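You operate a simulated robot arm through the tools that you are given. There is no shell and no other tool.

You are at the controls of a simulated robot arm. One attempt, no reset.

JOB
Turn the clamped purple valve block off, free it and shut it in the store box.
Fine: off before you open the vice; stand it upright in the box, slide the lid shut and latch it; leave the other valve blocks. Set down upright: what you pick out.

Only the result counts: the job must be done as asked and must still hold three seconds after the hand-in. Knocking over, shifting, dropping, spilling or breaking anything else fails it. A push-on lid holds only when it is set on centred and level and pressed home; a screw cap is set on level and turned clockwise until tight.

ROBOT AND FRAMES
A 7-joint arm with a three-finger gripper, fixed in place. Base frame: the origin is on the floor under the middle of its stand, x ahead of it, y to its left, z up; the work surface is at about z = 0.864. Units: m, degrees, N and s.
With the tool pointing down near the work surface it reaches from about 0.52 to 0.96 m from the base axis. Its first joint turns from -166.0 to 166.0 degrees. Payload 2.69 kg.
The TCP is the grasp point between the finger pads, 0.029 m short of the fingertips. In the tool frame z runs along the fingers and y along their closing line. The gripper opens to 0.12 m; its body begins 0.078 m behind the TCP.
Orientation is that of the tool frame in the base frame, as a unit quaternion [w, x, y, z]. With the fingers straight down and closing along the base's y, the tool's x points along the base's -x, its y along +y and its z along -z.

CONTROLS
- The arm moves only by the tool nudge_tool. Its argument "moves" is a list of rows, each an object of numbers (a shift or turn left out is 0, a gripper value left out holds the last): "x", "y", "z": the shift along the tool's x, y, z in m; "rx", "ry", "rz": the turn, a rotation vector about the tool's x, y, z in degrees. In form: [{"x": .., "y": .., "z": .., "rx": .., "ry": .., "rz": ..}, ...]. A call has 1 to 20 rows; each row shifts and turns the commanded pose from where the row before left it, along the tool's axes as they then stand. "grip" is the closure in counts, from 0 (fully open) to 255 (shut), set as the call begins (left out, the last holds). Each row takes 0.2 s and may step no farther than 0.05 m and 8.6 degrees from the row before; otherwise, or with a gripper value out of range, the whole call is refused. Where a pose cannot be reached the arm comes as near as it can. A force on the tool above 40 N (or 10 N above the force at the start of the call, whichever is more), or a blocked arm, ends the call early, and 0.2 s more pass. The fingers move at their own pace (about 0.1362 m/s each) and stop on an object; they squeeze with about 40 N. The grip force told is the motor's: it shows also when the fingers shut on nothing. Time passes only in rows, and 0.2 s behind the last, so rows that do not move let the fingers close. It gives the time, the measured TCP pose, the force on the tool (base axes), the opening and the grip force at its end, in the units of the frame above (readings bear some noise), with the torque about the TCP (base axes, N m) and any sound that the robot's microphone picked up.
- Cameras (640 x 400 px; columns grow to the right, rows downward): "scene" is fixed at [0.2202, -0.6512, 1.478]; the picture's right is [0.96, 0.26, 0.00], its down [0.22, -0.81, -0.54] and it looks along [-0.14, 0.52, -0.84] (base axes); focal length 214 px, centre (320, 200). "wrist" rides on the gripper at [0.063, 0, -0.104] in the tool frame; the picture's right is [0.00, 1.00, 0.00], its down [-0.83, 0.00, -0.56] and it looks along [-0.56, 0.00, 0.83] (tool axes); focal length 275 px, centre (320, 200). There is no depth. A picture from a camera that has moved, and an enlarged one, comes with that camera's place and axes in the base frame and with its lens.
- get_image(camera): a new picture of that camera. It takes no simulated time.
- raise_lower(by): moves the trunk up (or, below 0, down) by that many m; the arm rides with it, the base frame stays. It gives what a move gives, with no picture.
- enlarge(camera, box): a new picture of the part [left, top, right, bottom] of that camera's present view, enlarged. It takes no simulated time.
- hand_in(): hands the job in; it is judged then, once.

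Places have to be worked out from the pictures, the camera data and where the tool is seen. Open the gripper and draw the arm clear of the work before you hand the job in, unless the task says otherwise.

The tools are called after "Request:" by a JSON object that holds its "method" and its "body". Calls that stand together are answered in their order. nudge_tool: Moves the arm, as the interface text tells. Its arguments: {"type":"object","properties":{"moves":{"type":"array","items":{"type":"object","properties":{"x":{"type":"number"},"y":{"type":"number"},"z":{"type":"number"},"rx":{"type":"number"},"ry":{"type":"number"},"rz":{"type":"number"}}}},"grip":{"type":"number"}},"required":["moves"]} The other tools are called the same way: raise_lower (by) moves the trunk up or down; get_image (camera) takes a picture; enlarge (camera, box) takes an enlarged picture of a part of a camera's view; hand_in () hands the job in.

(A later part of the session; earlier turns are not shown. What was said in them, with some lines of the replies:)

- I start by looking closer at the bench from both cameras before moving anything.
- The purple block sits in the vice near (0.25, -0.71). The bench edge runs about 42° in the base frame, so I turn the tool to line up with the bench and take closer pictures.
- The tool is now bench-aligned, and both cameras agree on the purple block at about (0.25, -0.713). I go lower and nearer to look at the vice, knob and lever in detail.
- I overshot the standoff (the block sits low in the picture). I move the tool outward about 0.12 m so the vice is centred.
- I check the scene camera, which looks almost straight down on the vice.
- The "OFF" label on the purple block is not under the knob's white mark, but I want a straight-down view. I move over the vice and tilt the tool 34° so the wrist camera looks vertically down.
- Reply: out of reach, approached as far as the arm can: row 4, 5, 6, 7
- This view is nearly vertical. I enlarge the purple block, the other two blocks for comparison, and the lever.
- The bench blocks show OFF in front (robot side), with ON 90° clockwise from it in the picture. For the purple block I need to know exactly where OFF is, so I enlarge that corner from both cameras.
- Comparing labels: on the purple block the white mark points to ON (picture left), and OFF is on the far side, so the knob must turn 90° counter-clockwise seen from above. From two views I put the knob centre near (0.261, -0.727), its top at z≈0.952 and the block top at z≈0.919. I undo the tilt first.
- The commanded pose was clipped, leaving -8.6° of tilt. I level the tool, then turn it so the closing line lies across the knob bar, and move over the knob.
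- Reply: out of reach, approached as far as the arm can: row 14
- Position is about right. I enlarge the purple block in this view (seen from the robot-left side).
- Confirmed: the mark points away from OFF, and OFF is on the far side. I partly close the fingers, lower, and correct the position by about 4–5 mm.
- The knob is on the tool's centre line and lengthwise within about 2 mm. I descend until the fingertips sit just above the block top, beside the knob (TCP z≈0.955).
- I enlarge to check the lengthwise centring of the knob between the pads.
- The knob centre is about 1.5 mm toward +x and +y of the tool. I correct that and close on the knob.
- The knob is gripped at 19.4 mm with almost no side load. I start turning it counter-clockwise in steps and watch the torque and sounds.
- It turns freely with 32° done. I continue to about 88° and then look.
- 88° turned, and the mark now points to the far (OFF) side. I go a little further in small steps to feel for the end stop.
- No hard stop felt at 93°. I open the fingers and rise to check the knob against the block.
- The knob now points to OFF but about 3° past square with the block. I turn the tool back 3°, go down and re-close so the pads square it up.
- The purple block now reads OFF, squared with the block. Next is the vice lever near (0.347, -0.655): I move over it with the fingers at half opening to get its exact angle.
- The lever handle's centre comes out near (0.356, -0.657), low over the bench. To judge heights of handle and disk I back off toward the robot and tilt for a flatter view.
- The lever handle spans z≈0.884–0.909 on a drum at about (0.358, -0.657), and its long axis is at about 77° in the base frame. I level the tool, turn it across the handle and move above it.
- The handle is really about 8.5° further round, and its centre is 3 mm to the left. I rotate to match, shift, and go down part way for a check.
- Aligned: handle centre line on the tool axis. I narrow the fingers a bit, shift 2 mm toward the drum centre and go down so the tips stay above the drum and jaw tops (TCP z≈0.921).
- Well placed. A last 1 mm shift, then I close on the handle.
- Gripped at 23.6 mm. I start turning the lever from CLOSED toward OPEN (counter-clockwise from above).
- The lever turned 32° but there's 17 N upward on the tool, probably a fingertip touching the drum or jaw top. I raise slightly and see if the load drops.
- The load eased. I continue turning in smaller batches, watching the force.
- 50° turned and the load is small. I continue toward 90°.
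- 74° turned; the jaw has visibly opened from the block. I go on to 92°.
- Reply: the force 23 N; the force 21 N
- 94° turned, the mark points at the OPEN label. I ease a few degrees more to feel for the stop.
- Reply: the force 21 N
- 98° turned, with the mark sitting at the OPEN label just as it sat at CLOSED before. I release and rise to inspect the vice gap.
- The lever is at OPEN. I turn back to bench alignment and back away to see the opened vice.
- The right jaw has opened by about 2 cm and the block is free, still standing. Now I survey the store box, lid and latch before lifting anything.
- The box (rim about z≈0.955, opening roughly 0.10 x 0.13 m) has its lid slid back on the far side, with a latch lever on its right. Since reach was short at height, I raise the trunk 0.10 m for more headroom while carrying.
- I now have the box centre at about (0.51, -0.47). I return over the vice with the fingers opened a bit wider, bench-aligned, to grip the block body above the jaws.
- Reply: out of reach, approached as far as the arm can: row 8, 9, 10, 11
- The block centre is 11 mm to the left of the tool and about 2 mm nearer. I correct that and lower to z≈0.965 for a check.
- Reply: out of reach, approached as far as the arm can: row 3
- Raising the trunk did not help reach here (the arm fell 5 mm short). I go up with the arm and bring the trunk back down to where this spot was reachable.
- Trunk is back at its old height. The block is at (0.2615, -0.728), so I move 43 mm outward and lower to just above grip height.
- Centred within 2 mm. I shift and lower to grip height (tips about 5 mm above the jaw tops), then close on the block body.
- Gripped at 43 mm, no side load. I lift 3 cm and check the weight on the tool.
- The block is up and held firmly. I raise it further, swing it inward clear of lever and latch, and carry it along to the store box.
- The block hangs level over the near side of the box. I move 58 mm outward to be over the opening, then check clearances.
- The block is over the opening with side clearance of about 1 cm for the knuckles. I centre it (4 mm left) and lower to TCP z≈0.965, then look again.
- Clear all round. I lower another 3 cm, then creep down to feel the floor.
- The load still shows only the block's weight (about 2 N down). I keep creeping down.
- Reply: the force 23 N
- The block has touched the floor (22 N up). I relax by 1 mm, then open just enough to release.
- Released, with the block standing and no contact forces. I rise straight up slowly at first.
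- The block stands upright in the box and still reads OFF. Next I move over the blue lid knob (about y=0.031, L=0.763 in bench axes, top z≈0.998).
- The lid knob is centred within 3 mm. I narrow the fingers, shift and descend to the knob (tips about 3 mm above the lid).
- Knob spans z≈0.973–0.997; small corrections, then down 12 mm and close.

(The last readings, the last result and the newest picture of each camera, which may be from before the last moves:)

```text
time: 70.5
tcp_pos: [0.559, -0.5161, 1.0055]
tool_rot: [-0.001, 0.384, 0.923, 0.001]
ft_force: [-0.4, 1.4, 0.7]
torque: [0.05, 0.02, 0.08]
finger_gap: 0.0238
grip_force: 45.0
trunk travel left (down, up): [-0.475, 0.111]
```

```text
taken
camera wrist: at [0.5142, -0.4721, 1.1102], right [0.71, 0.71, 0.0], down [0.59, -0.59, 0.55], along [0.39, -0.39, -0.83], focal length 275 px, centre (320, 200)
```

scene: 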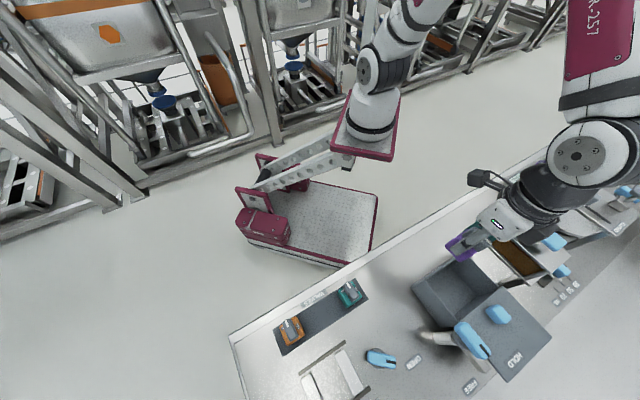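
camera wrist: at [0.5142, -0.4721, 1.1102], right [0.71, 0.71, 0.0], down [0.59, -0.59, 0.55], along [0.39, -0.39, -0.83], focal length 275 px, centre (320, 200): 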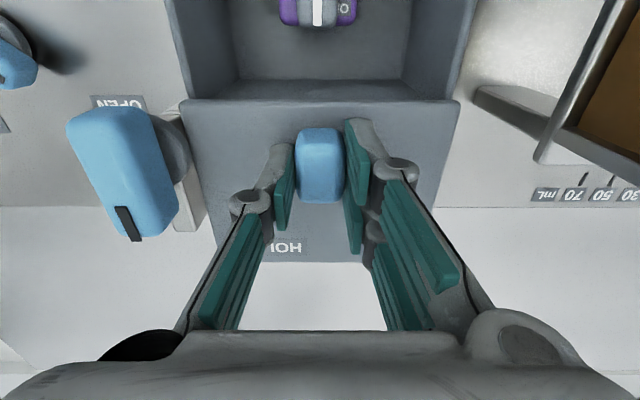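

Knob gripped at 24 mm. I pull the lid toward the robot (tool +x) in small steps, checking the force.

Request:
{"method": "nudge_tool", "body": {"moves": [{"x": 0.01}, {"x": 0.01}, {}]}}

Request:
{"method": "get_image", "body": {"camera": "wrist"}}

```text
time: 71.3
tcp_pos: [0.5441, -0.5017, 1.0055]
tool_rot: [-0.001, 0.384, 0.923, 0.001]
ft_force: [0.2, 0.7, 7.3]
torque: [0.38, 0.31, 0.11]
finger_gap: 0.0233
grip_force: 45.0
trunk travel left (down, up): [-0.475, 0.111]
```

```text
taken
camera wrist: at [0.4994, -0.4572, 1.1101], right [0.71, 0.71, 0.0], down [0.59, -0.59, 0.56], along [0.39, -0.39, -0.83], focal length 275 px, centre (320, 200)
```

wrist: 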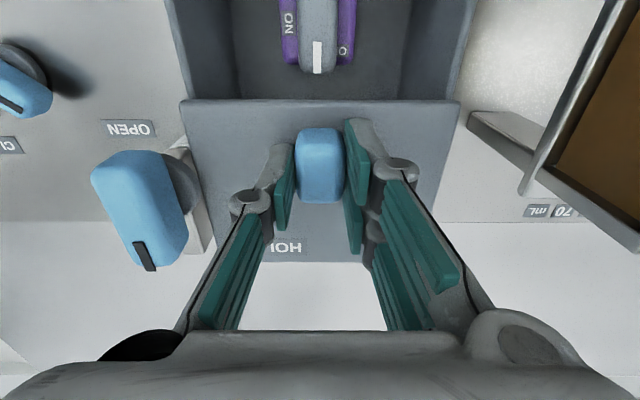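

The lid slides with the hand, with little resistance. I continue another 4 cm.

Request:
{"method": "nudge_tool", "body": {"moves": [{"x": 0.013}, {"x": 0.013}, {"x": 0.013}, {}]}}

Request:
{"method": "get_image", "body": {"camera": "wrist"}}

```text
time: 72.3
tcp_pos: [0.517, -0.4748, 1.0061]
tool_rot: [0.0, 0.384, 0.923, -0.001]
ft_force: [-8.5, -8.7, -3.1]
torque: [-1.02, -0.52, 0.09]
finger_gap: 0.0236
grip_force: 45.5
trunk travel left (down, up): [-0.475, 0.111]
```

```text
taken
camera wrist: at [0.4716, -0.429, 1.1101], right [0.71, 0.71, 0.0], down [0.59, -0.59, 0.56], along [0.39, -0.39, -0.83], focal length 275 px, centre (320, 200)
```

wrist: 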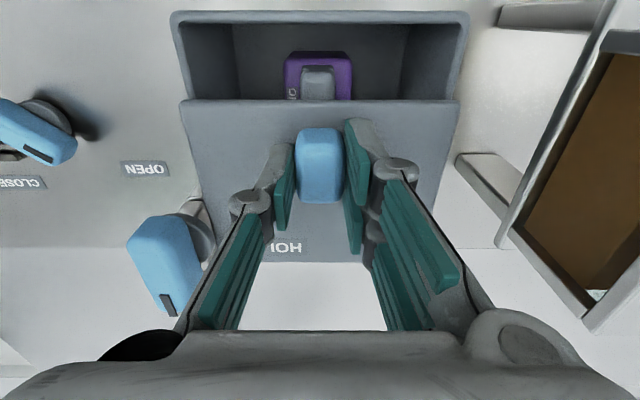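

Slight side load toward -e1, so I bias the pull by a fraction of a millimetre per step. About 3.5 cm remain until the lid front meets the near rim.

Request:
{"method": "nudge_tool", "body": {"moves": [{"x": 0.01, "y": -0.0008}, {"x": 0.01, "y": -0.0007}, {}]}}

Request:
{"method": "get_image", "body": {"camera": "wrist"}}

```text
time: 73.1
tcp_pos: [0.5015, -0.4585, 1.0049]
tool_rot: [-0.001, 0.384, 0.923, 0.001]
ft_force: [-3.1, -2.3, -2.7]
torque: [-0.26, -0.17, 0.02]
finger_gap: 0.0237
grip_force: 44.8
trunk travel left (down, up): [-0.475, 0.111]
```

```text
taken
camera wrist: at [0.4571, -0.4152, 1.1102], right [0.7, 0.71, 0.0], down [0.59, -0.59, 0.55], along [0.39, -0.39, -0.83], focal length 275 px, centre (320, 200)
```

wrist: 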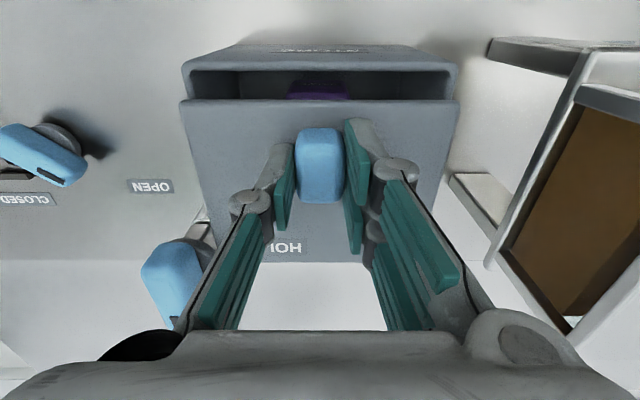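

About 14 mm remain. I pull 10 mm more, then finish in small steps feeling for a stop.

Request:
{"method": "nudge_tool", "body": {"moves": [{"x": 0.005}, {"x": 0.005}, {}]}}

Request:
{"method": "get_image", "body": {"camera": "wrist"}}

Request:
{"method": "enlarge", "body": {"camera": "wrist", "box": [150, 50, 490, 290]}}

```text
time: 73.9
tcp_pos: [0.4956, -0.4524, 1.0054]
tool_rot: [-0.001, 0.383, 0.924, 0.0]
ft_force: [-0.8, -0.3, -2.8]
torque: [0.22, 0.25, 0.08]
finger_gap: 0.0236
grip_force: 45.0
trunk travel left (down, up): [-0.475, 0.111]
```

```text
taken
camera wrist: at [0.4504, -0.4084, 1.1102], right [0.71, 0.71, 0.0], down [0.59, -0.59, 0.55], along [0.39, -0.39, -0.83], focal length 275 px, centre (320, 200)
```

wrist: 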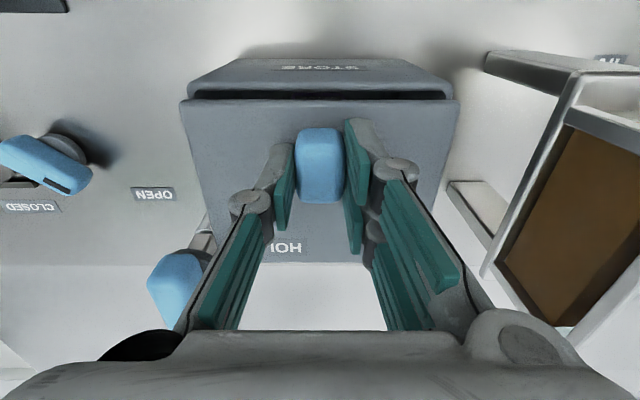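

```text
1.67 times, centred on (320, 170) of wrist
camera zoom: at [0.4504, -0.4084, 1.1102], right [0.71, 0.71, 0.0], down [0.59, -0.59, 0.55], along [0.39, -0.39, -0.83], focal length 459 px, centre (320, 250)
```

zoom: 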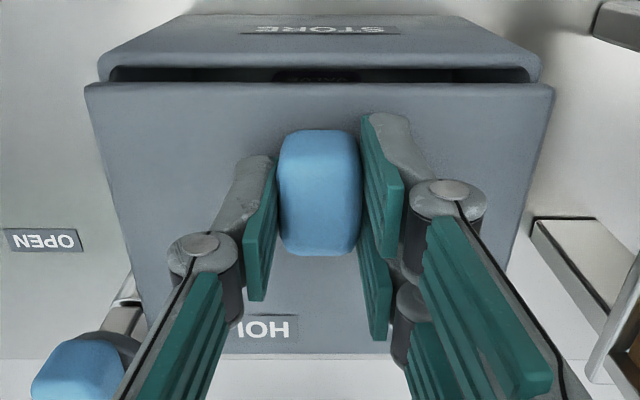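

A few millimetres remain. I pull in 2–3 mm steps until the force rises at the stop.

Request:
{"method": "nudge_tool", "body": {"moves": [{"x": 0.003}, {}]}}

Request:
{"method": "nudge_tool", "body": {"moves": [{"x": 0.003}, {}]}}

Request:
{"method": "enlarge", "body": {"camera": "wrist", "box": [150, 50, 490, 290]}}

```text
time: 74.5
tcp_pos: [0.493, -0.451, 1.0053]
tool_rot: [-0.001, 0.384, 0.923, 0.0]
ft_force: [0.0, 1.1, -3.3]
torque: [0.51, 0.48, 0.04]
finger_gap: 0.0236
grip_force: 45.0
trunk travel left (down, up): [-0.475, 0.111]
```

```text
time: 75.1
tcp_pos: [0.4911, -0.4481, 1.0057]
tool_rot: [0.0, 0.383, 0.924, 0.0]
ft_force: [0.2, 1.2, 2.4]
torque: [0.56, 0.5, 0.08]
finger_gap: 0.0237
grip_force: 44.9
trunk travel left (down, up): [-0.475, 0.111]
```

```text
1.67 times, centred on (320, 170) of wrist
camera zoom: at [0.4465, -0.4043, 1.1101], right [0.71, 0.71, 0.0], down [0.59, -0.59, 0.56], along [0.39, -0.39, -0.83], focal length 459 px, centre (320, 250)
```

zoom: 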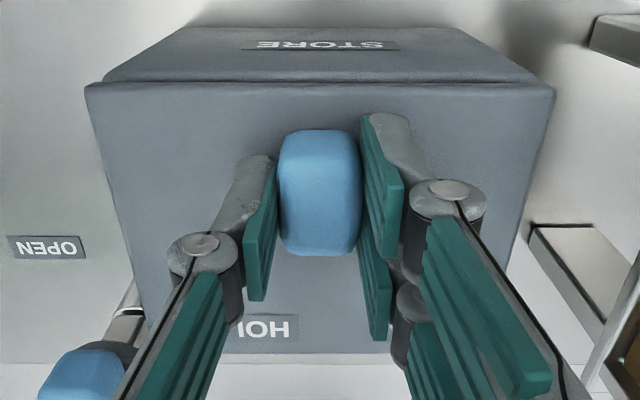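

The lid front now meets the near rim. I try 2 mm more to feel whether there is a stop.

Request:
{"method": "nudge_tool", "body": {"moves": [{"x": 0.002}, {}]}}

Request:
{"method": "nudge_tool", "body": {"moves": [{"x": 0.002}, {}]}}

Request:
{"method": "enlarge", "body": {"camera": "wrist", "box": [150, 50, 490, 290]}}

```text
time: 75.7
tcp_pos: [0.4895, -0.448, 1.0059]
tool_rot: [0.0, 0.383, 0.924, 0.0]
ft_force: [0.4, 0.5, -1.8]
torque: [-0.41, -0.42, 0.07]
finger_gap: 0.0235
grip_force: 44.5
trunk travel left (down, up): [-0.475, 0.111]
```

```text
time: 76.3
tcp_pos: [0.4876, -0.4455, 1.0054]
tool_rot: [-0.002, 0.383, 0.924, 0.001]
ft_force: [0.0, -0.2, -3.0]
torque: [-0.4, -0.37, 0.07]
finger_gap: 0.0237
grip_force: 44.6
trunk travel left (down, up): [-0.475, 0.111]
```

```text
1.67 times, centred on (320, 170) of wrist
camera zoom: at [0.4436, -0.4013, 1.1102], right [0.71, 0.71, 0.0], down [0.59, -0.59, 0.55], along [0.39, -0.39, -0.83], focal length 459 px, centre (320, 250)
```

zoom: 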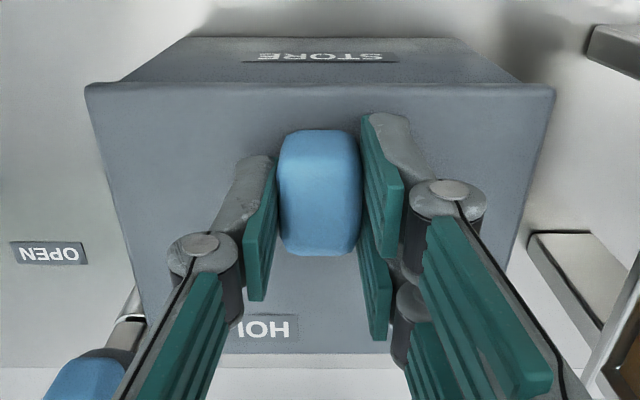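

The lid still moves freely; it may be slightly past flush. I release and rise to measure lid against box.

Request:
{"method": "nudge_tool", "body": {"moves": [{}, {}, {}], "grip": 140}}

Request:
{"method": "nudge_tool", "body": {"moves": [{"z": -0.02}, {"z": -0.04}, {"x": 0.03, "z": -0.04}, {"x": 0.03}, {}]}}

Request:
{"method": "get_image", "body": {"camera": "wrist"}}

Request:
{"method": "enlarge", "body": {"camera": "wrist", "box": [200, 80, 440, 280]}}

Request:
{"method": "enlarge", "body": {"camera": "scene", "box": [390, 220, 570, 390]}}

```text
time: 77.1
tcp_pos: [0.4891, -0.4457, 1.0058]
tool_rot: [-0.001, 0.384, 0.924, 0.0]
ft_force: [1.2, -0.9, 0.9]
torque: [-0.02, 0.0, 0.0]
finger_gap: 0.0541
grip_force: 0.0
trunk travel left (down, up): [-0.475, 0.111]
```

```text
time: 78.3
tcp_pos: [0.4455, -0.4014, 1.1067]
tool_rot: [-0.001, 0.384, 0.924, 0.001]
ft_force: [0.8, -0.3, 0.1]
torque: [-0.02, -0.03, -0.01]
finger_gap: 0.0542
grip_force: 0.0
trunk travel left (down, up): [-0.475, 0.111]
```

```text
taken
camera wrist: at [0.4017, -0.3576, 1.2116], right [0.71, 0.71, 0.0], down [0.59, -0.59, 0.55], along [0.39, -0.39, -0.83], focal length 275 px, centre (320, 200)
```

wrist: 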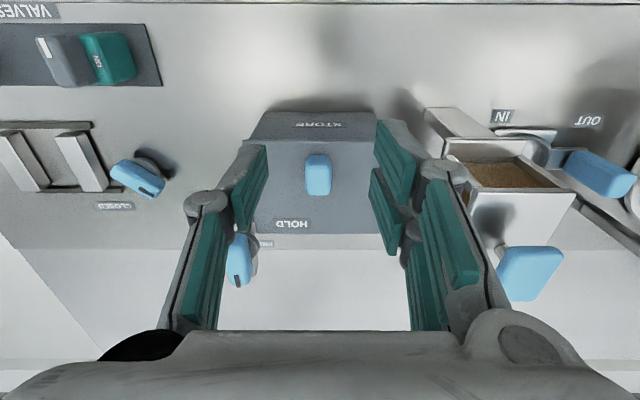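

```text
2.00 times, centred on (320, 180) of wrist
camera zoom: at [0.4017, -0.3576, 1.2116], right [0.71, 0.71, 0.0], down [0.59, -0.59, 0.55], along [0.39, -0.39, -0.83], focal length 551 px, centre (320, 240)
```

zoom: 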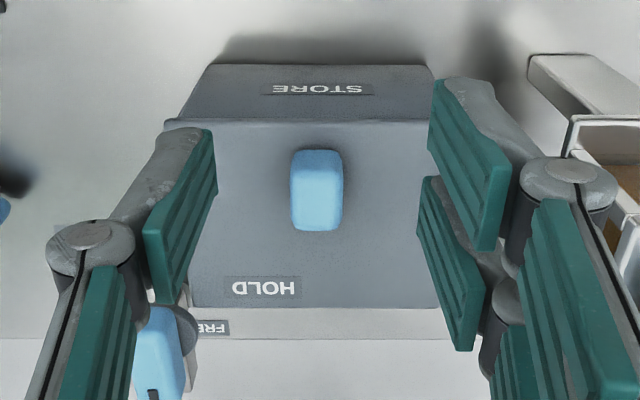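

```text
2.35 times, centred on (480, 305) of scene
camera zoom: at [0.2202, -0.6512, 1.478], right [0.96, 0.26, 0.0], down [0.22, -0.81, -0.54], along [-0.14, 0.52, -0.84], focal length 505 px, centre (-56, -47)
```

zoom: 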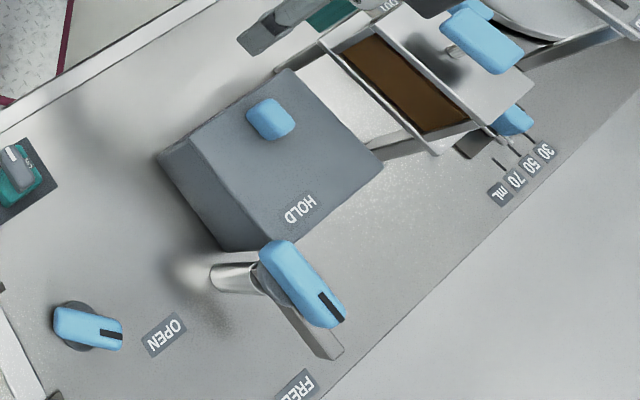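

I enlarge the scene view around the lid and the latch to judge flushness.

Request:
{"method": "enlarge", "body": {"camera": "scene", "box": [450, 240, 560, 330]}}

Request:
{"method": "enlarge", "body": {"camera": "scene", "box": [440, 300, 550, 390]}}

Request:
{"method": "enlarge", "body": {"camera": "wrist", "box": [230, 100, 400, 250]}}

```text
4.44 times, centred on (505, 285) of scene
camera zoom: at [0.2202, -0.6512, 1.478], right [0.96, 0.26, 0.0], down [0.22, -0.81, -0.54], along [-0.14, 0.52, -0.84], focal length 953 px, centre (-502, -178)
```

zoom: 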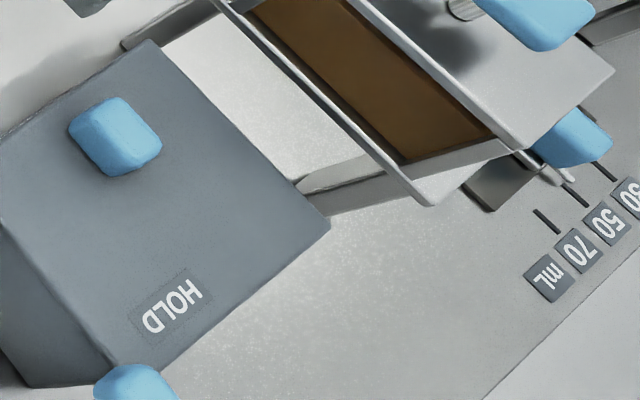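

```text
4.44 times, centred on (495, 345) of scene
camera zoom: at [0.2202, -0.6512, 1.478], right [0.96, 0.26, 0.0], down [0.22, -0.81, -0.54], along [-0.14, 0.52, -0.84], focal length 953 px, centre (-458, -444)
```

zoom: 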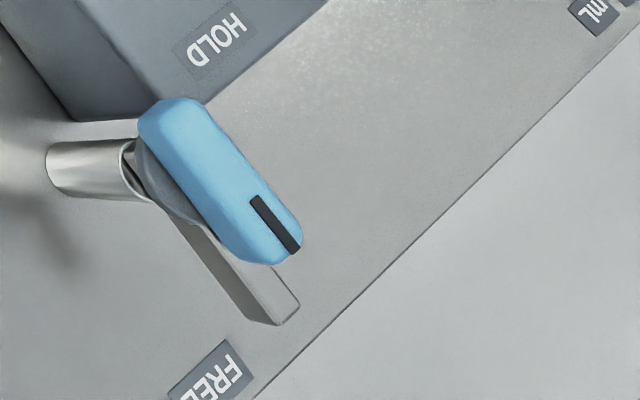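

```text
2.67 times, centred on (315, 175) of wrist
camera zoom: at [0.4017, -0.3576, 1.2116], right [0.71, 0.71, 0.0], down [0.59, -0.59, 0.55], along [0.39, -0.39, -0.83], focal length 734 px, centre (333, 267)
```

zoom: 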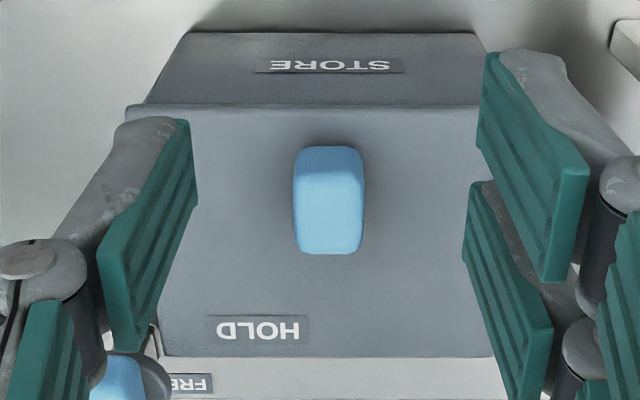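

The measurements put the lid within about 2 mm of centred on the box. To be sure it is fully home I go back to the knob, re-grip and pull gently for a stop.

Request:
{"method": "nudge_tool", "body": {"moves": [{"x": -0.03}, {"x": -0.03, "z": 0.04}, {"z": 0.04}, {"z": 0.02}, {}]}}

Request:
{"method": "nudge_tool", "body": {"moves": [{}, {}, {}, {}], "grip": 255}}

Request:
{"method": "nudge_tool", "body": {"moves": [{"x": 0.002}, {}]}}

```text
time: 79.5
tcp_pos: [0.4889, -0.4422, 1.005]
tool_rot: [-0.001, 0.384, 0.923, 0.001]
ft_force: [-0.7, 0.2, 0.2]
torque: [0.0, -0.01, 0.0]
finger_gap: 0.0545
grip_force: 0.1
trunk travel left (down, up): [-0.475, 0.111]
```

```text
time: 80.5
tcp_pos: [0.4867, -0.4449, 1.0059]
tool_rot: [-0.002, 0.384, 0.923, 0.001]
ft_force: [-6.0, -6.6, -1.0]
torque: [-0.33, 0.04, 0.13]
finger_gap: 0.0238
grip_force: 45.0
trunk travel left (down, up): [-0.475, 0.111]
```

```text
time: 81.1
tcp_pos: [0.4876, -0.4441, 1.0066]
tool_rot: [0.0, 0.384, 0.923, 0.0]
ft_force: [2.2, -15.5, 2.0]
torque: [-0.1, 0.26, 0.13]
finger_gap: 0.0234
grip_force: 45.3
trunk travel left (down, up): [-0.475, 0.111]
```

Now there is a clear 12 N reaction along the slide direction: the lid is at its stop. I confirm with 1.5 mm more.

Request:
{"method": "nudge_tool", "body": {"moves": [{"x": 0.0015}, {}]}}

```text
time: 81.7
tcp_pos: [0.4868, -0.4454, 1.0062]
tool_rot: [0.001, 0.383, 0.924, -0.001]
ft_force: [10.4, -21.7, 5.3]
torque: [-0.59, -0.36, 0.08]
finger_gap: 0.0236
grip_force: 44.8
trunk travel left (down, up): [-0.475, 0.111]
```

The lid is firmly against its stop. I release it and rise.

Request:
{"method": "nudge_tool", "body": {"moves": [{}, {}, {}], "grip": 120}}

Request:
{"method": "nudge_tool", "body": {"moves": [{"z": -0.02}, {"z": -0.04}, {"z": -0.03}, {}]}}

Request:
{"method": "get_image", "body": {"camera": "wrist"}}

```text
time: 82.5
tcp_pos: [0.4851, -0.4429, 1.0063]
tool_rot: [-0.001, 0.384, 0.923, 0.0]
ft_force: [0.0, -0.2, -0.1]
torque: [0.01, 0.0, -0.01]
finger_gap: 0.0633
grip_force: 0.1
trunk travel left (down, up): [-0.475, 0.111]
```

```text
time: 83.5
tcp_pos: [0.4846, -0.4422, 1.0957]
tool_rot: [-0.001, 0.384, 0.923, 0.001]
ft_force: [0.1, -0.2, -1.1]
torque: [-0.01, 0.02, -0.01]
finger_gap: 0.0634
grip_force: 0.1
trunk travel left (down, up): [-0.475, 0.111]
```

```text
taken
camera wrist: at [0.4401, -0.3978, 1.2001], right [0.71, 0.71, 0.0], down [0.59, -0.59, 0.56], along [0.39, -0.39, -0.83], focal length 275 px, centre (320, 200)
```

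wrist: 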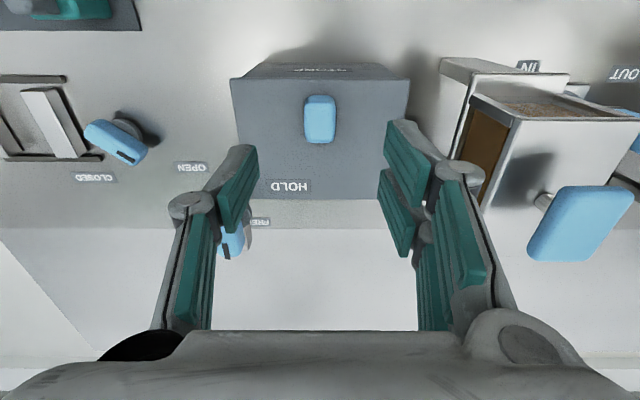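

Lid shut. Now the latch: I move so the wrist camera looks straight at it.

Request:
{"method": "nudge_tool", "body": {"moves": [{"y": -0.045, "x": -0.02}, {"y": -0.045, "x": -0.02}, {}]}}

Request:
{"method": "get_image", "body": {"camera": "wrist"}}

Request:
{"method": "enlarge", "body": {"camera": "wrist", "box": [230, 100, 430, 270]}}

```text
time: 84.3
tcp_pos: [0.4509, -0.5345, 1.0961]
tool_rot: [-0.001, 0.383, 0.924, 0.0]
ft_force: [0.4, 0.7, 0.4]
torque: [-0.02, -0.03, -0.01]
finger_gap: 0.0634
grip_force: 0.1
trunk travel left (down, up): [-0.475, 0.111]
```

```text
taken
camera wrist: at [0.4058, -0.4889, 1.2005], right [0.71, 0.71, 0.0], down [0.59, -0.59, 0.55], along [0.39, -0.39, -0.83], focal length 275 px, centre (320, 200)
```

wrist: 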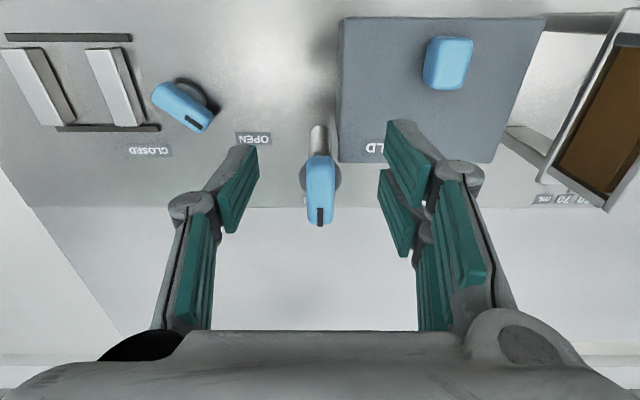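

```text
2.35 times, centred on (330, 185) of wrist
camera zoom: at [0.4058, -0.4889, 1.2005], right [0.71, 0.71, 0.0], down [0.59, -0.59, 0.55], along [0.39, -0.39, -0.83], focal length 648 px, centre (296, 235)
```

zoom: 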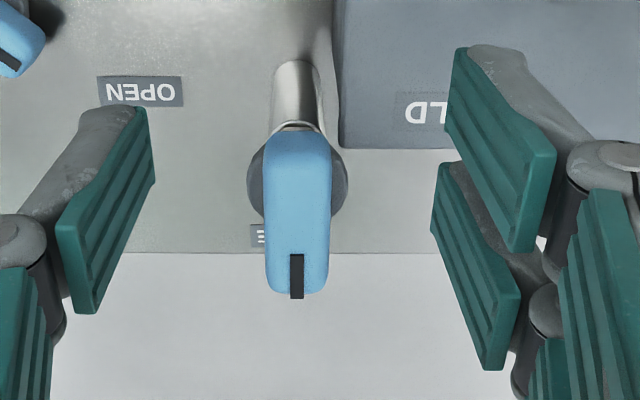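

The latch handle lies along the far direction with its mark at FREE; axis about y=-0.056, L=0.761, handle top z≈1.004. Its arm must swing about 110–120° counter-clockwise over the lid to HOLD. I move above it.

Request:
{"method": "nudge_tool", "body": {"moves": [{"z": 0.03}, {"x": -0.032}, {"x": -0.032}, {}], "grip": 145}}

Request:
{"method": "get_image", "body": {"camera": "wrist"}}

Request:
{"method": "enlarge", "body": {"camera": "wrist", "box": [230, 50, 410, 210]}}

```text
time: 85.3
tcp_pos: [0.4959, -0.58, 1.0645]
tool_rot: [0.0, 0.384, 0.924, 0.0]
ft_force: [0.1, 0.5, -1.1]
torque: [-0.01, -0.01, 0.0]
finger_gap: 0.0517
grip_force: 0.1
trunk travel left (down, up): [-0.475, 0.111]
```

```text
taken
camera wrist: at [0.4505, -0.5346, 1.1687], right [0.71, 0.71, 0.0], down [0.59, -0.59, 0.56], along [0.39, -0.39, -0.83], focal length 275 px, centre (320, 200)
```

wrist: 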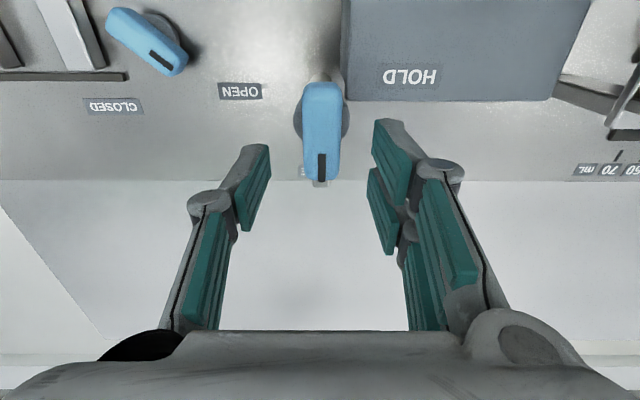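

```text
2.50 times, centred on (320, 130) of wrist
camera zoom: at [0.4505, -0.5346, 1.1687], right [0.71, 0.71, 0.0], down [0.59, -0.59, 0.56], along [0.39, -0.39, -0.83], focal length 688 px, centre (320, 375)
```

zoom: 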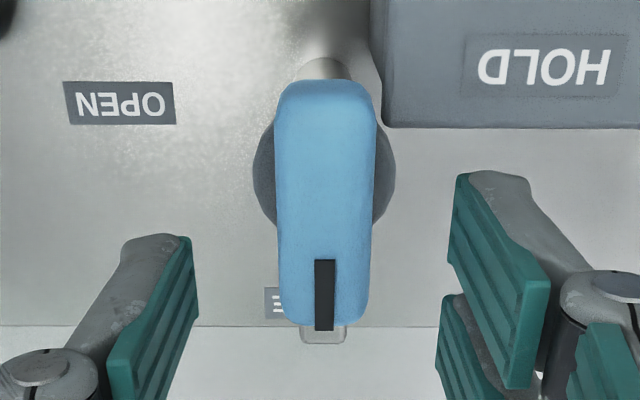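

Aligned within 1–2 mm. I lower to grip height (tips just above the drum) and check.

Request:
{"method": "nudge_tool", "body": {"moves": [{"y": 0.0012, "z": 0.025}, {"z": 0.024}, {}]}}

Request:
{"method": "enlarge", "body": {"camera": "wrist", "box": [230, 80, 410, 240]}}

```text
time: 86.1
tcp_pos: [0.4946, -0.5793, 1.0155]
tool_rot: [-0.001, 0.384, 0.923, 0.0]
ft_force: [0.0, 0.4, 0.3]
torque: [0.01, 0.02, -0.01]
finger_gap: 0.0517
grip_force: 0.0
trunk travel left (down, up): [-0.475, 0.111]
```

```text
2.50 times, centred on (320, 160) of wrist
camera zoom: at [0.4514, -0.5347, 1.1193], right [0.71, 0.71, 0.0], down [0.59, -0.59, 0.56], along [0.39, -0.39, -0.83], focal length 688 px, centre (320, 300)
```

zoom: 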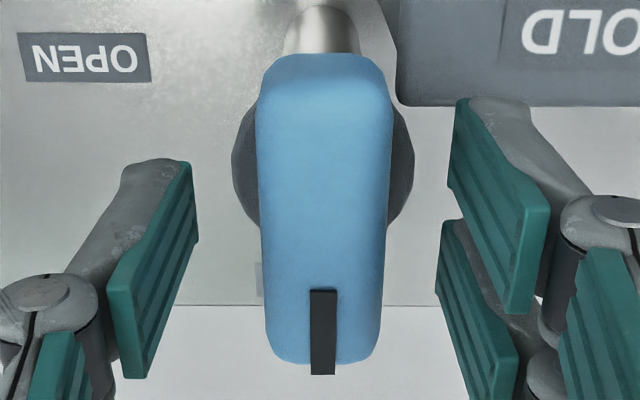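

Good. I shift 1 mm, close on the handle, and turn counter-clockwise.

Request:
{"method": "nudge_tool", "body": {"moves": [{"x": 0.001, "y": 0.0008}, {}]}}

Request:
{"method": "nudge_tool", "body": {"moves": [{}, {}, {}, {}], "grip": 255}}

Request:
{"method": "nudge_tool", "body": {"moves": [{"rz": -7}, {"rz": -7}, {"rz": -7}, {}]}}

```text
time: 86.7
tcp_pos: [0.496, -0.5788, 1.0151]
tool_rot: [-0.001, 0.384, 0.923, 0.0]
ft_force: [-0.1, -0.5, 0.0]
torque: [0.02, -0.02, 0.03]
finger_gap: 0.0515
grip_force: 0.0
trunk travel left (down, up): [-0.475, 0.111]
```

```text
time: 87.7
tcp_pos: [0.4969, -0.5786, 1.0147]
tool_rot: [0.0, 0.383, 0.924, 0.0]
ft_force: [-0.4, -0.2, 1.3]
torque: [0.16, 0.14, 0.07]
finger_gap: 0.0239
grip_force: 44.8
trunk travel left (down, up): [-0.475, 0.111]
```

```text
time: 88.7
tcp_pos: [0.497, -0.5778, 1.0157]
tool_rot: [0.0, 0.208, 0.978, 0.001]
ft_force: [2.0, 5.5, -7.9]
torque: [-0.3, -1.26, 0.01]
finger_gap: 0.024
grip_force: 44.4
trunk travel left (down, up): [-0.475, 0.111]
```

21° turned, with light loads. I continue.

Request:
{"method": "nudge_tool", "body": {"moves": [{"rz": -7}, {"rz": -7}, {"rz": -7}, {"rz": -7}, {}]}}

Request:
{"method": "get_image", "body": {"camera": "wrist"}}

```text
time: 89.9
tcp_pos: [0.4961, -0.5772, 1.0159]
tool_rot: [-0.001, -0.035, 0.999, 0.003]
ft_force: [5.2, 27.9, -10.3]
torque: [0.67, 0.95, -0.07]
finger_gap: 0.0239
grip_force: 45.5
trunk travel left (down, up): [-0.475, 0.111]
```

```text
taken
camera wrist: at [0.4341, -0.5814, 1.1199], right [-0.07, 1.0, 0.01], down [0.83, 0.06, 0.55], along [0.55, 0.05, -0.83], focal length 275 px, centre (320, 200)
```

wrist: 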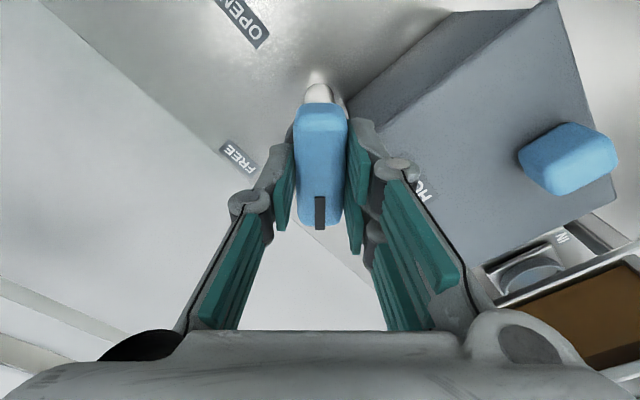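

The 28 N side force fits a rotation axis about 4.5 mm off my tool centre. I shift the tool to relieve it and will follow the arc from here.

Request:
{"method": "nudge_tool", "body": {"moves": [{"x": -0.0013, "y": 0.0033}, {}]}}

Request:
{"method": "nudge_tool", "body": {"moves": [{"rz": -7, "y": 0.0005}, {"rz": -7, "y": 0.0005}, {}]}}

```text
time: 90.5
tcp_pos: [0.4967, -0.5765, 1.0159]
tool_rot: [-0.001, -0.034, 0.999, 0.0]
ft_force: [7.0, 6.4, -20.3]
torque: [-0.03, -0.07, -0.01]
finger_gap: 0.0241
grip_force: 44.4
trunk travel left (down, up): [-0.475, 0.111]
```

```text
time: 91.3
tcp_pos: [0.497, -0.5768, 1.0146]
tool_rot: [-0.001, -0.156, 0.988, -0.001]
ft_force: [4.4, -9.3, -23.0]
torque: [-0.06, -0.92, 0.01]
finger_gap: 0.0241
grip_force: 44.5
trunk travel left (down, up): [-0.475, 0.111]
```

Side load is fine now; there is a 23 N downward pull, so I lower the command 2 mm and continue.

Request:
{"method": "nudge_tool", "body": {"moves": [{"z": 0.002, "y": -0.001}, {"rz": -6}, {"rz": -6}, {}]}}

Request:
{"method": "get_image", "body": {"camera": "wrist"}}

```text
time: 92.3
tcp_pos: [0.4973, -0.5748, 1.0148]
tool_rot: [0.0, -0.258, 0.966, 0.001]
ft_force: [-5.0, 2.7, 7.9]
torque: [-0.14, 1.09, -0.01]
finger_gap: 0.0239
grip_force: 45.4
trunk travel left (down, up): [-0.475, 0.111]
```

```text
taken
camera wrist: at [0.4421, -0.6064, 1.12], right [-0.5, 0.86, 0.0], down [0.72, 0.42, 0.55], along [0.48, 0.28, -0.83], focal length 275 px, centre (320, 200)
```

wrist: 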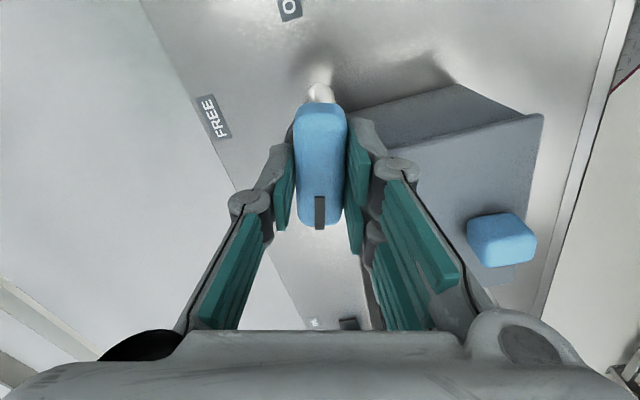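

75° turned, with low loads. Continuing toward HOLD.

Request:
{"method": "nudge_tool", "body": {"moves": [{"rz": -6, "y": 0.0003}, {"rz": -6, "y": 0.0003}, {"rz": -4}, {}]}}

Request:
{"method": "get_image", "body": {"camera": "wrist"}}

```text
time: 93.3
tcp_pos: [0.4961, -0.5747, 1.0149]
tool_rot: [0.0, -0.389, 0.921, 0.0]
ft_force: [-9.6, 5.1, 13.7]
torque: [-0.07, 0.6, -0.94]
finger_gap: 0.0241
grip_force: 44.9
trunk travel left (down, up): [-0.475, 0.111]
```

```text
taken
camera wrist: at [0.4523, -0.6196, 1.1199], right [-0.72, 0.69, 0.0], down [0.58, 0.6, 0.56], along [0.38, 0.4, -0.83], focal length 275 px, centre (320, 200)
```

wrist: 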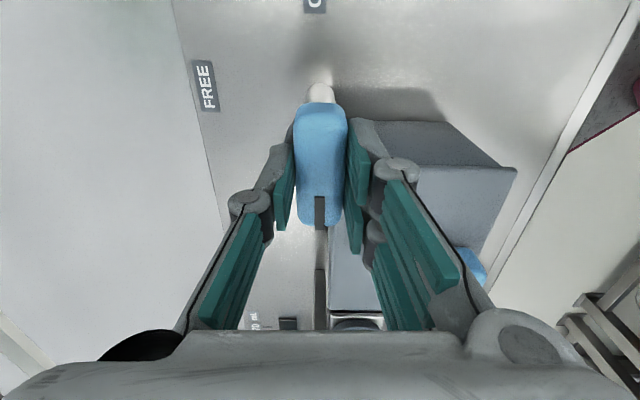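

A clear -0.94 N·m resisting torque appears at about 91°: the latch has reached its stop. I press 2° more to confirm.

Request:
{"method": "nudge_tool", "body": {"moves": [{"rz": -2}, {}]}}

Request:
{"method": "enlarge", "body": {"camera": "wrist", "box": [220, 60, 440, 340]}}

```text
time: 93.9
tcp_pos: [0.496, -0.5737, 1.0153]
tool_rot: [0.0, -0.405, 0.915, -0.001]
ft_force: [-9.5, 6.6, 14.5]
torque: [0.32, 0.09, -1.82]
finger_gap: 0.0246
grip_force: 44.7
trunk travel left (down, up): [-0.475, 0.111]
```

```text
1.43 times, centred on (330, 200) of wrist
camera zoom: at [0.4538, -0.6209, 1.1199], right [-0.74, 0.67, 0.0], down [0.56, 0.62, 0.56], along [0.37, 0.41, -0.83], focal length 393 px, centre (306, 200)
```

zoom: 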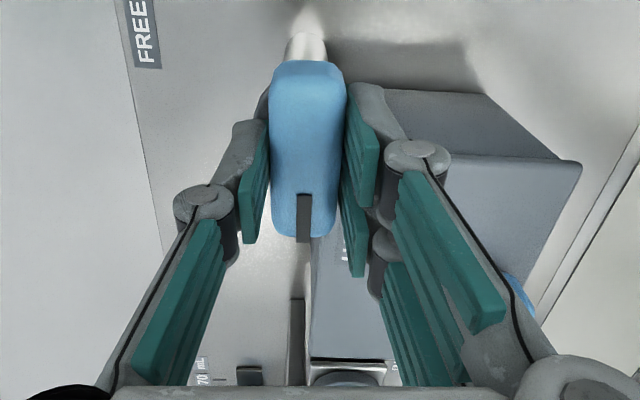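

The torque rises to -1.8 N·m: it's at the stop. I release, rise and inspect the latch.

Request:
{"method": "nudge_tool", "body": {"moves": [{}, {}, {}], "grip": 130}}

Request:
{"method": "nudge_tool", "body": {"moves": [{"z": -0.03}, {"z": -0.03}, {}]}}

Request:
{"method": "get_image", "body": {"camera": "wrist"}}

Request:
{"method": "enlarge", "body": {"camera": "wrist", "box": [220, 40, 440, 240]}}

```text
time: 94.7
tcp_pos: [0.4978, -0.5752, 1.0144]
tool_rot: [0.0, -0.406, 0.914, 0.001]
ft_force: [0.1, 0.4, -0.1]
torque: [-0.01, -0.03, 0.01]
finger_gap: 0.0587
grip_force: 0.0
trunk travel left (down, up): [-0.475, 0.111]
```

```text
time: 95.5
tcp_pos: [0.4956, -0.5754, 1.0749]
tool_rot: [0.001, -0.406, 0.914, 0.0]
ft_force: [-0.8, 0.0, 0.1]
torque: [0.02, 0.0, 0.0]
finger_gap: 0.059
grip_force: 0.0
trunk travel left (down, up): [-0.475, 0.111]
```

```text
taken
camera wrist: at [0.4542, -0.6221, 1.1788], right [-0.74, 0.67, 0.0], down [0.56, 0.62, 0.56], along [0.37, 0.42, -0.83], focal length 275 px, centre (320, 200)
```

wrist: 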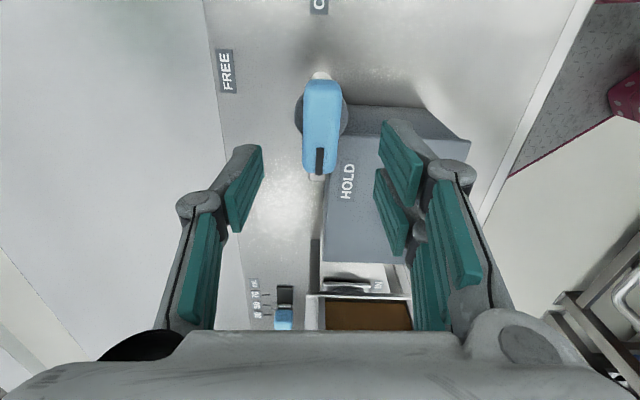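

```text
2.00 times, centred on (330, 140) of wrist
camera zoom: at [0.4542, -0.6221, 1.1788], right [-0.74, 0.67, 0.0], down [0.56, 0.62, 0.56], along [0.37, 0.42, -0.83], focal length 551 px, centre (300, 320)
```

zoom: 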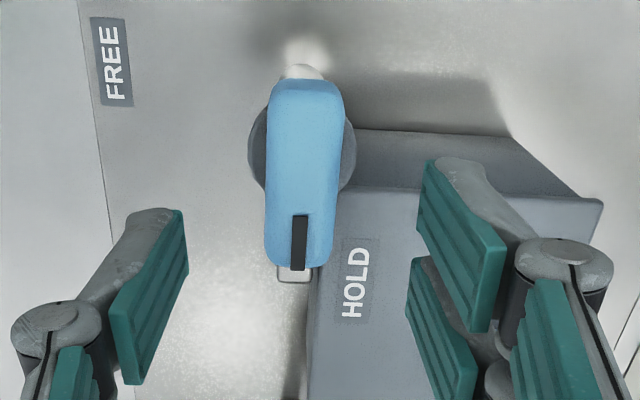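

The mark points at HOLD and the latch arm lies right behind the lid's back edge. I rise, draw the arm back toward the robot, un-twist the wrist and open the gripper.

Request:
{"method": "nudge_tool", "body": {"moves": [{"z": -0.03}, {"y": 0.04}, {"y": 0.04}, {"y": 0.04}, {"rz": 8.5}, {"rz": 8.5}, {"rz": 8.5}, {"rz": 8.5}, {"rz": 8.5}, {"rz": 8.5}, {"rz": 8.5}, {"rz": 8.5}, {"rz": 8.5}, {"rz": 8.5}, {"rz": 8.0}, {}], "grip": 0}}

Request:
{"method": "get_image", "body": {"camera": "wrist"}}

Request:
{"method": "get_image", "body": {"camera": "scene"}}

```text
time: 98.9
tcp_pos: [0.4078, -0.4937, 1.1052]
tool_rot: [-0.001, 0.384, 0.923, 0.001]
ft_force: [-0.2, 0.8, 0.0]
torque: [0.0, -0.02, -0.01]
finger_gap: 0.1204
grip_force: 0.1
trunk travel left (down, up): [-0.475, 0.111]
```

```text
taken
camera wrist: at [0.3636, -0.4489, 1.2093], right [0.71, 0.71, 0.0], down [0.59, -0.59, 0.55], along [0.39, -0.39, -0.83], focal length 275 px, centre (320, 200)
```

wrist: 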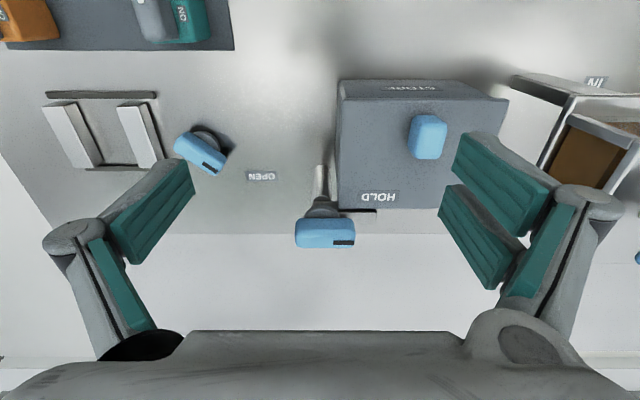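

```text
taken
```

scene: 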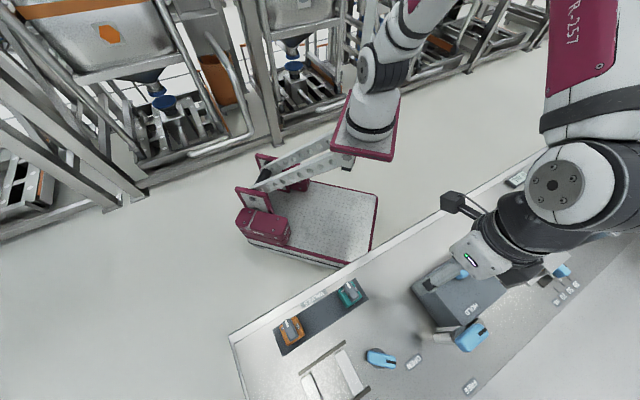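

I check the latch and lid closely once more.

Request:
{"method": "enlarge", "body": {"camera": "wrist", "box": [270, 70, 450, 260]}}

Request:
{"method": "enlarge", "body": {"camera": "scene", "box": [410, 260, 520, 360]}}

Request:
{"method": "enlarge", "body": {"camera": "wrist", "box": [0, 0, 250, 180]}}

```text
2.11 times, centred on (360, 165) of wrist
camera zoom: at [0.3636, -0.4489, 1.2093], right [0.71, 0.71, 0.0], down [0.59, -0.59, 0.55], along [0.39, -0.39, -0.83], focal length 580 px, centre (236, 274)
```

zoom: 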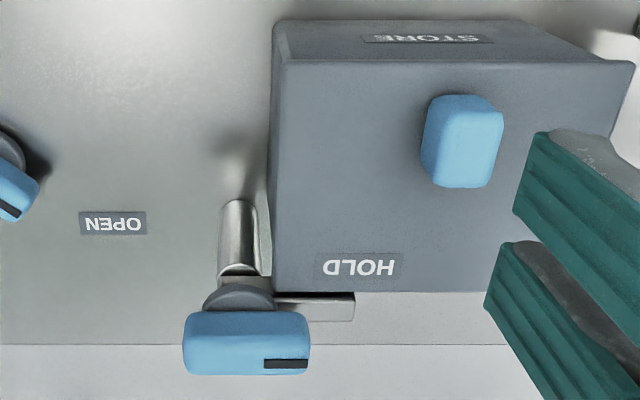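

```text
4.00 times, centred on (465, 310) of scene
camera zoom: at [0.2202, -0.6512, 1.478], right [0.96, 0.26, 0.0], down [0.22, -0.81, -0.54], along [-0.14, 0.52, -0.84], focal length 858 px, centre (-260, -240)
```

zoom: 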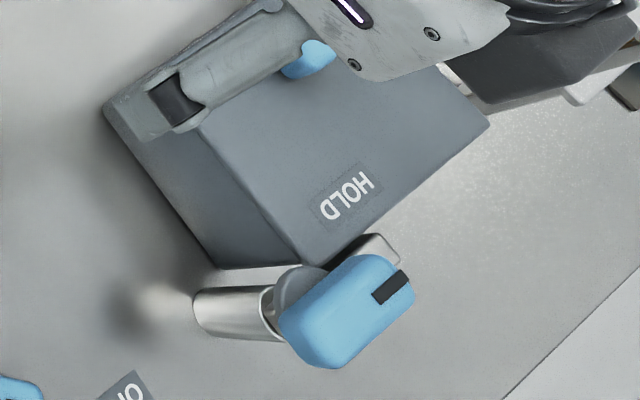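

```text
2.22 times, centred on (125, 90) of wrist
camera zoom: at [0.3636, -0.4489, 1.2093], right [0.71, 0.71, 0.0], down [0.59, -0.59, 0.55], along [0.39, -0.39, -0.83], focal length 612 px, centre (753, 444)
```

zoom: 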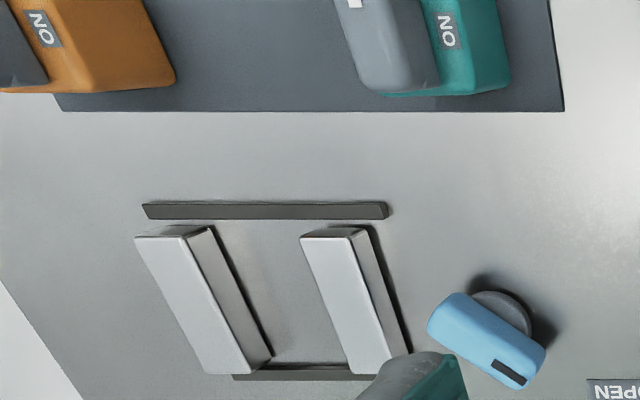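

The latch arm sits directly behind the shut lid, the vice is empty, and the orange and teal blocks are untouched. I draw the arm up and back, clear of the bench.

Request:
{"method": "nudge_tool", "body": {"moves": [{"z": -0.045}, {"z": -0.045}, {"x": 0.03, "z": -0.03}, {"x": 0.03, "z": -0.03}, {}, {}, {}], "grip": 0}}

Request:
{"method": "get_image", "body": {"camera": "wrist"}}

Request:
{"method": "enlarge", "body": {"camera": "scene", "box": [220, 220, 580, 400]}}

```text
time: 100.5
tcp_pos: [0.3662, -0.451, 1.2563]
tool_rot: [0.0, 0.384, 0.923, 0.001]
ft_force: [-0.6, 0.7, -0.6]
torque: [-0.01, 0.01, 0.06]
finger_gap: 0.1202
grip_force: 0.0
trunk travel left (down, up): [-0.475, 0.111]
```

```text
taken
camera wrist: at [0.321, -0.4062, 1.3604], right [0.71, 0.71, 0.0], down [0.59, -0.59, 0.55], along [0.39, -0.39, -0.83], focal length 275 px, centre (320, 200)
```

wrist: 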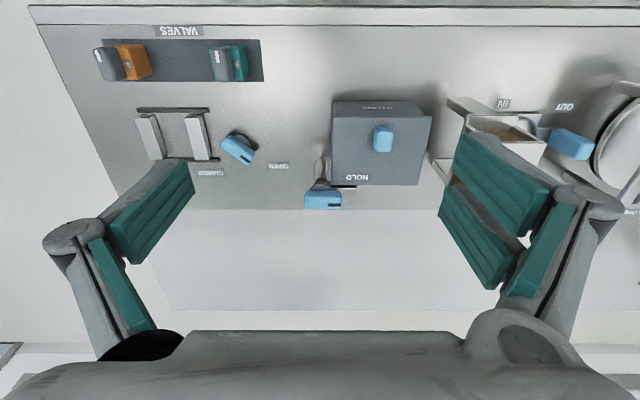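

```text
1.78 times, centred on (400, 310) of scene
camera zoom: at [0.2202, -0.6512, 1.478], right [0.96, 0.26, 0.0], down [0.22, -0.81, -0.54], along [-0.14, 0.52, -0.84], focal length 381 px, centre (178, 4)
```

zoom: 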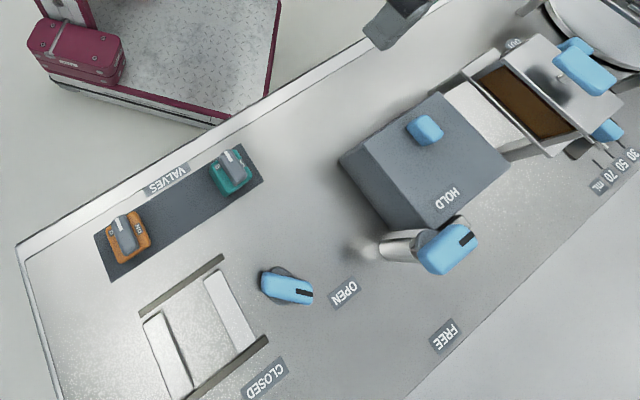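

Everything is in place: the purple block is off and standing in the box, the lid is shut and latched, and the other blocks have not moved. The gripper is open and the arm is clear, so I hand the job in.

Request:
{"method": "hand_in", "body": {}}

```text
The job is handed in.
```

The purple valve block is turned off and standing upright in the store box, with the lid shut and latched. I handed the job in with the gripper open and the arm clear of the bench; no verdict came back.

- **Valve:** I turned the purple knob 90° from ON to OFF while the block was still clamped. It has no end stop there, so I squared it to the block by eye.
- **Vice:** I then turned the lever from CLOSED to OPEN, about 98°, and the jaw opened about 2 cm.
- **Store box:** The block touched the floor before I released it, and a picture taken after I let go showed it upright and still OFF.
- **Lid:** I pulled the lid until it hit its stop, which I felt as about 23 N against the pull. It slid over the block without hitting it.
- **Latch:** I turned it about 90° to its stop. The mark points to HOLD and the arm sits right behind the lid's far edge.

The orange and teal blocks were never touched and look unmoved in the last pictures. I could not see inside the box after the lid closed, so the block's final state there rests on that earlier picture.
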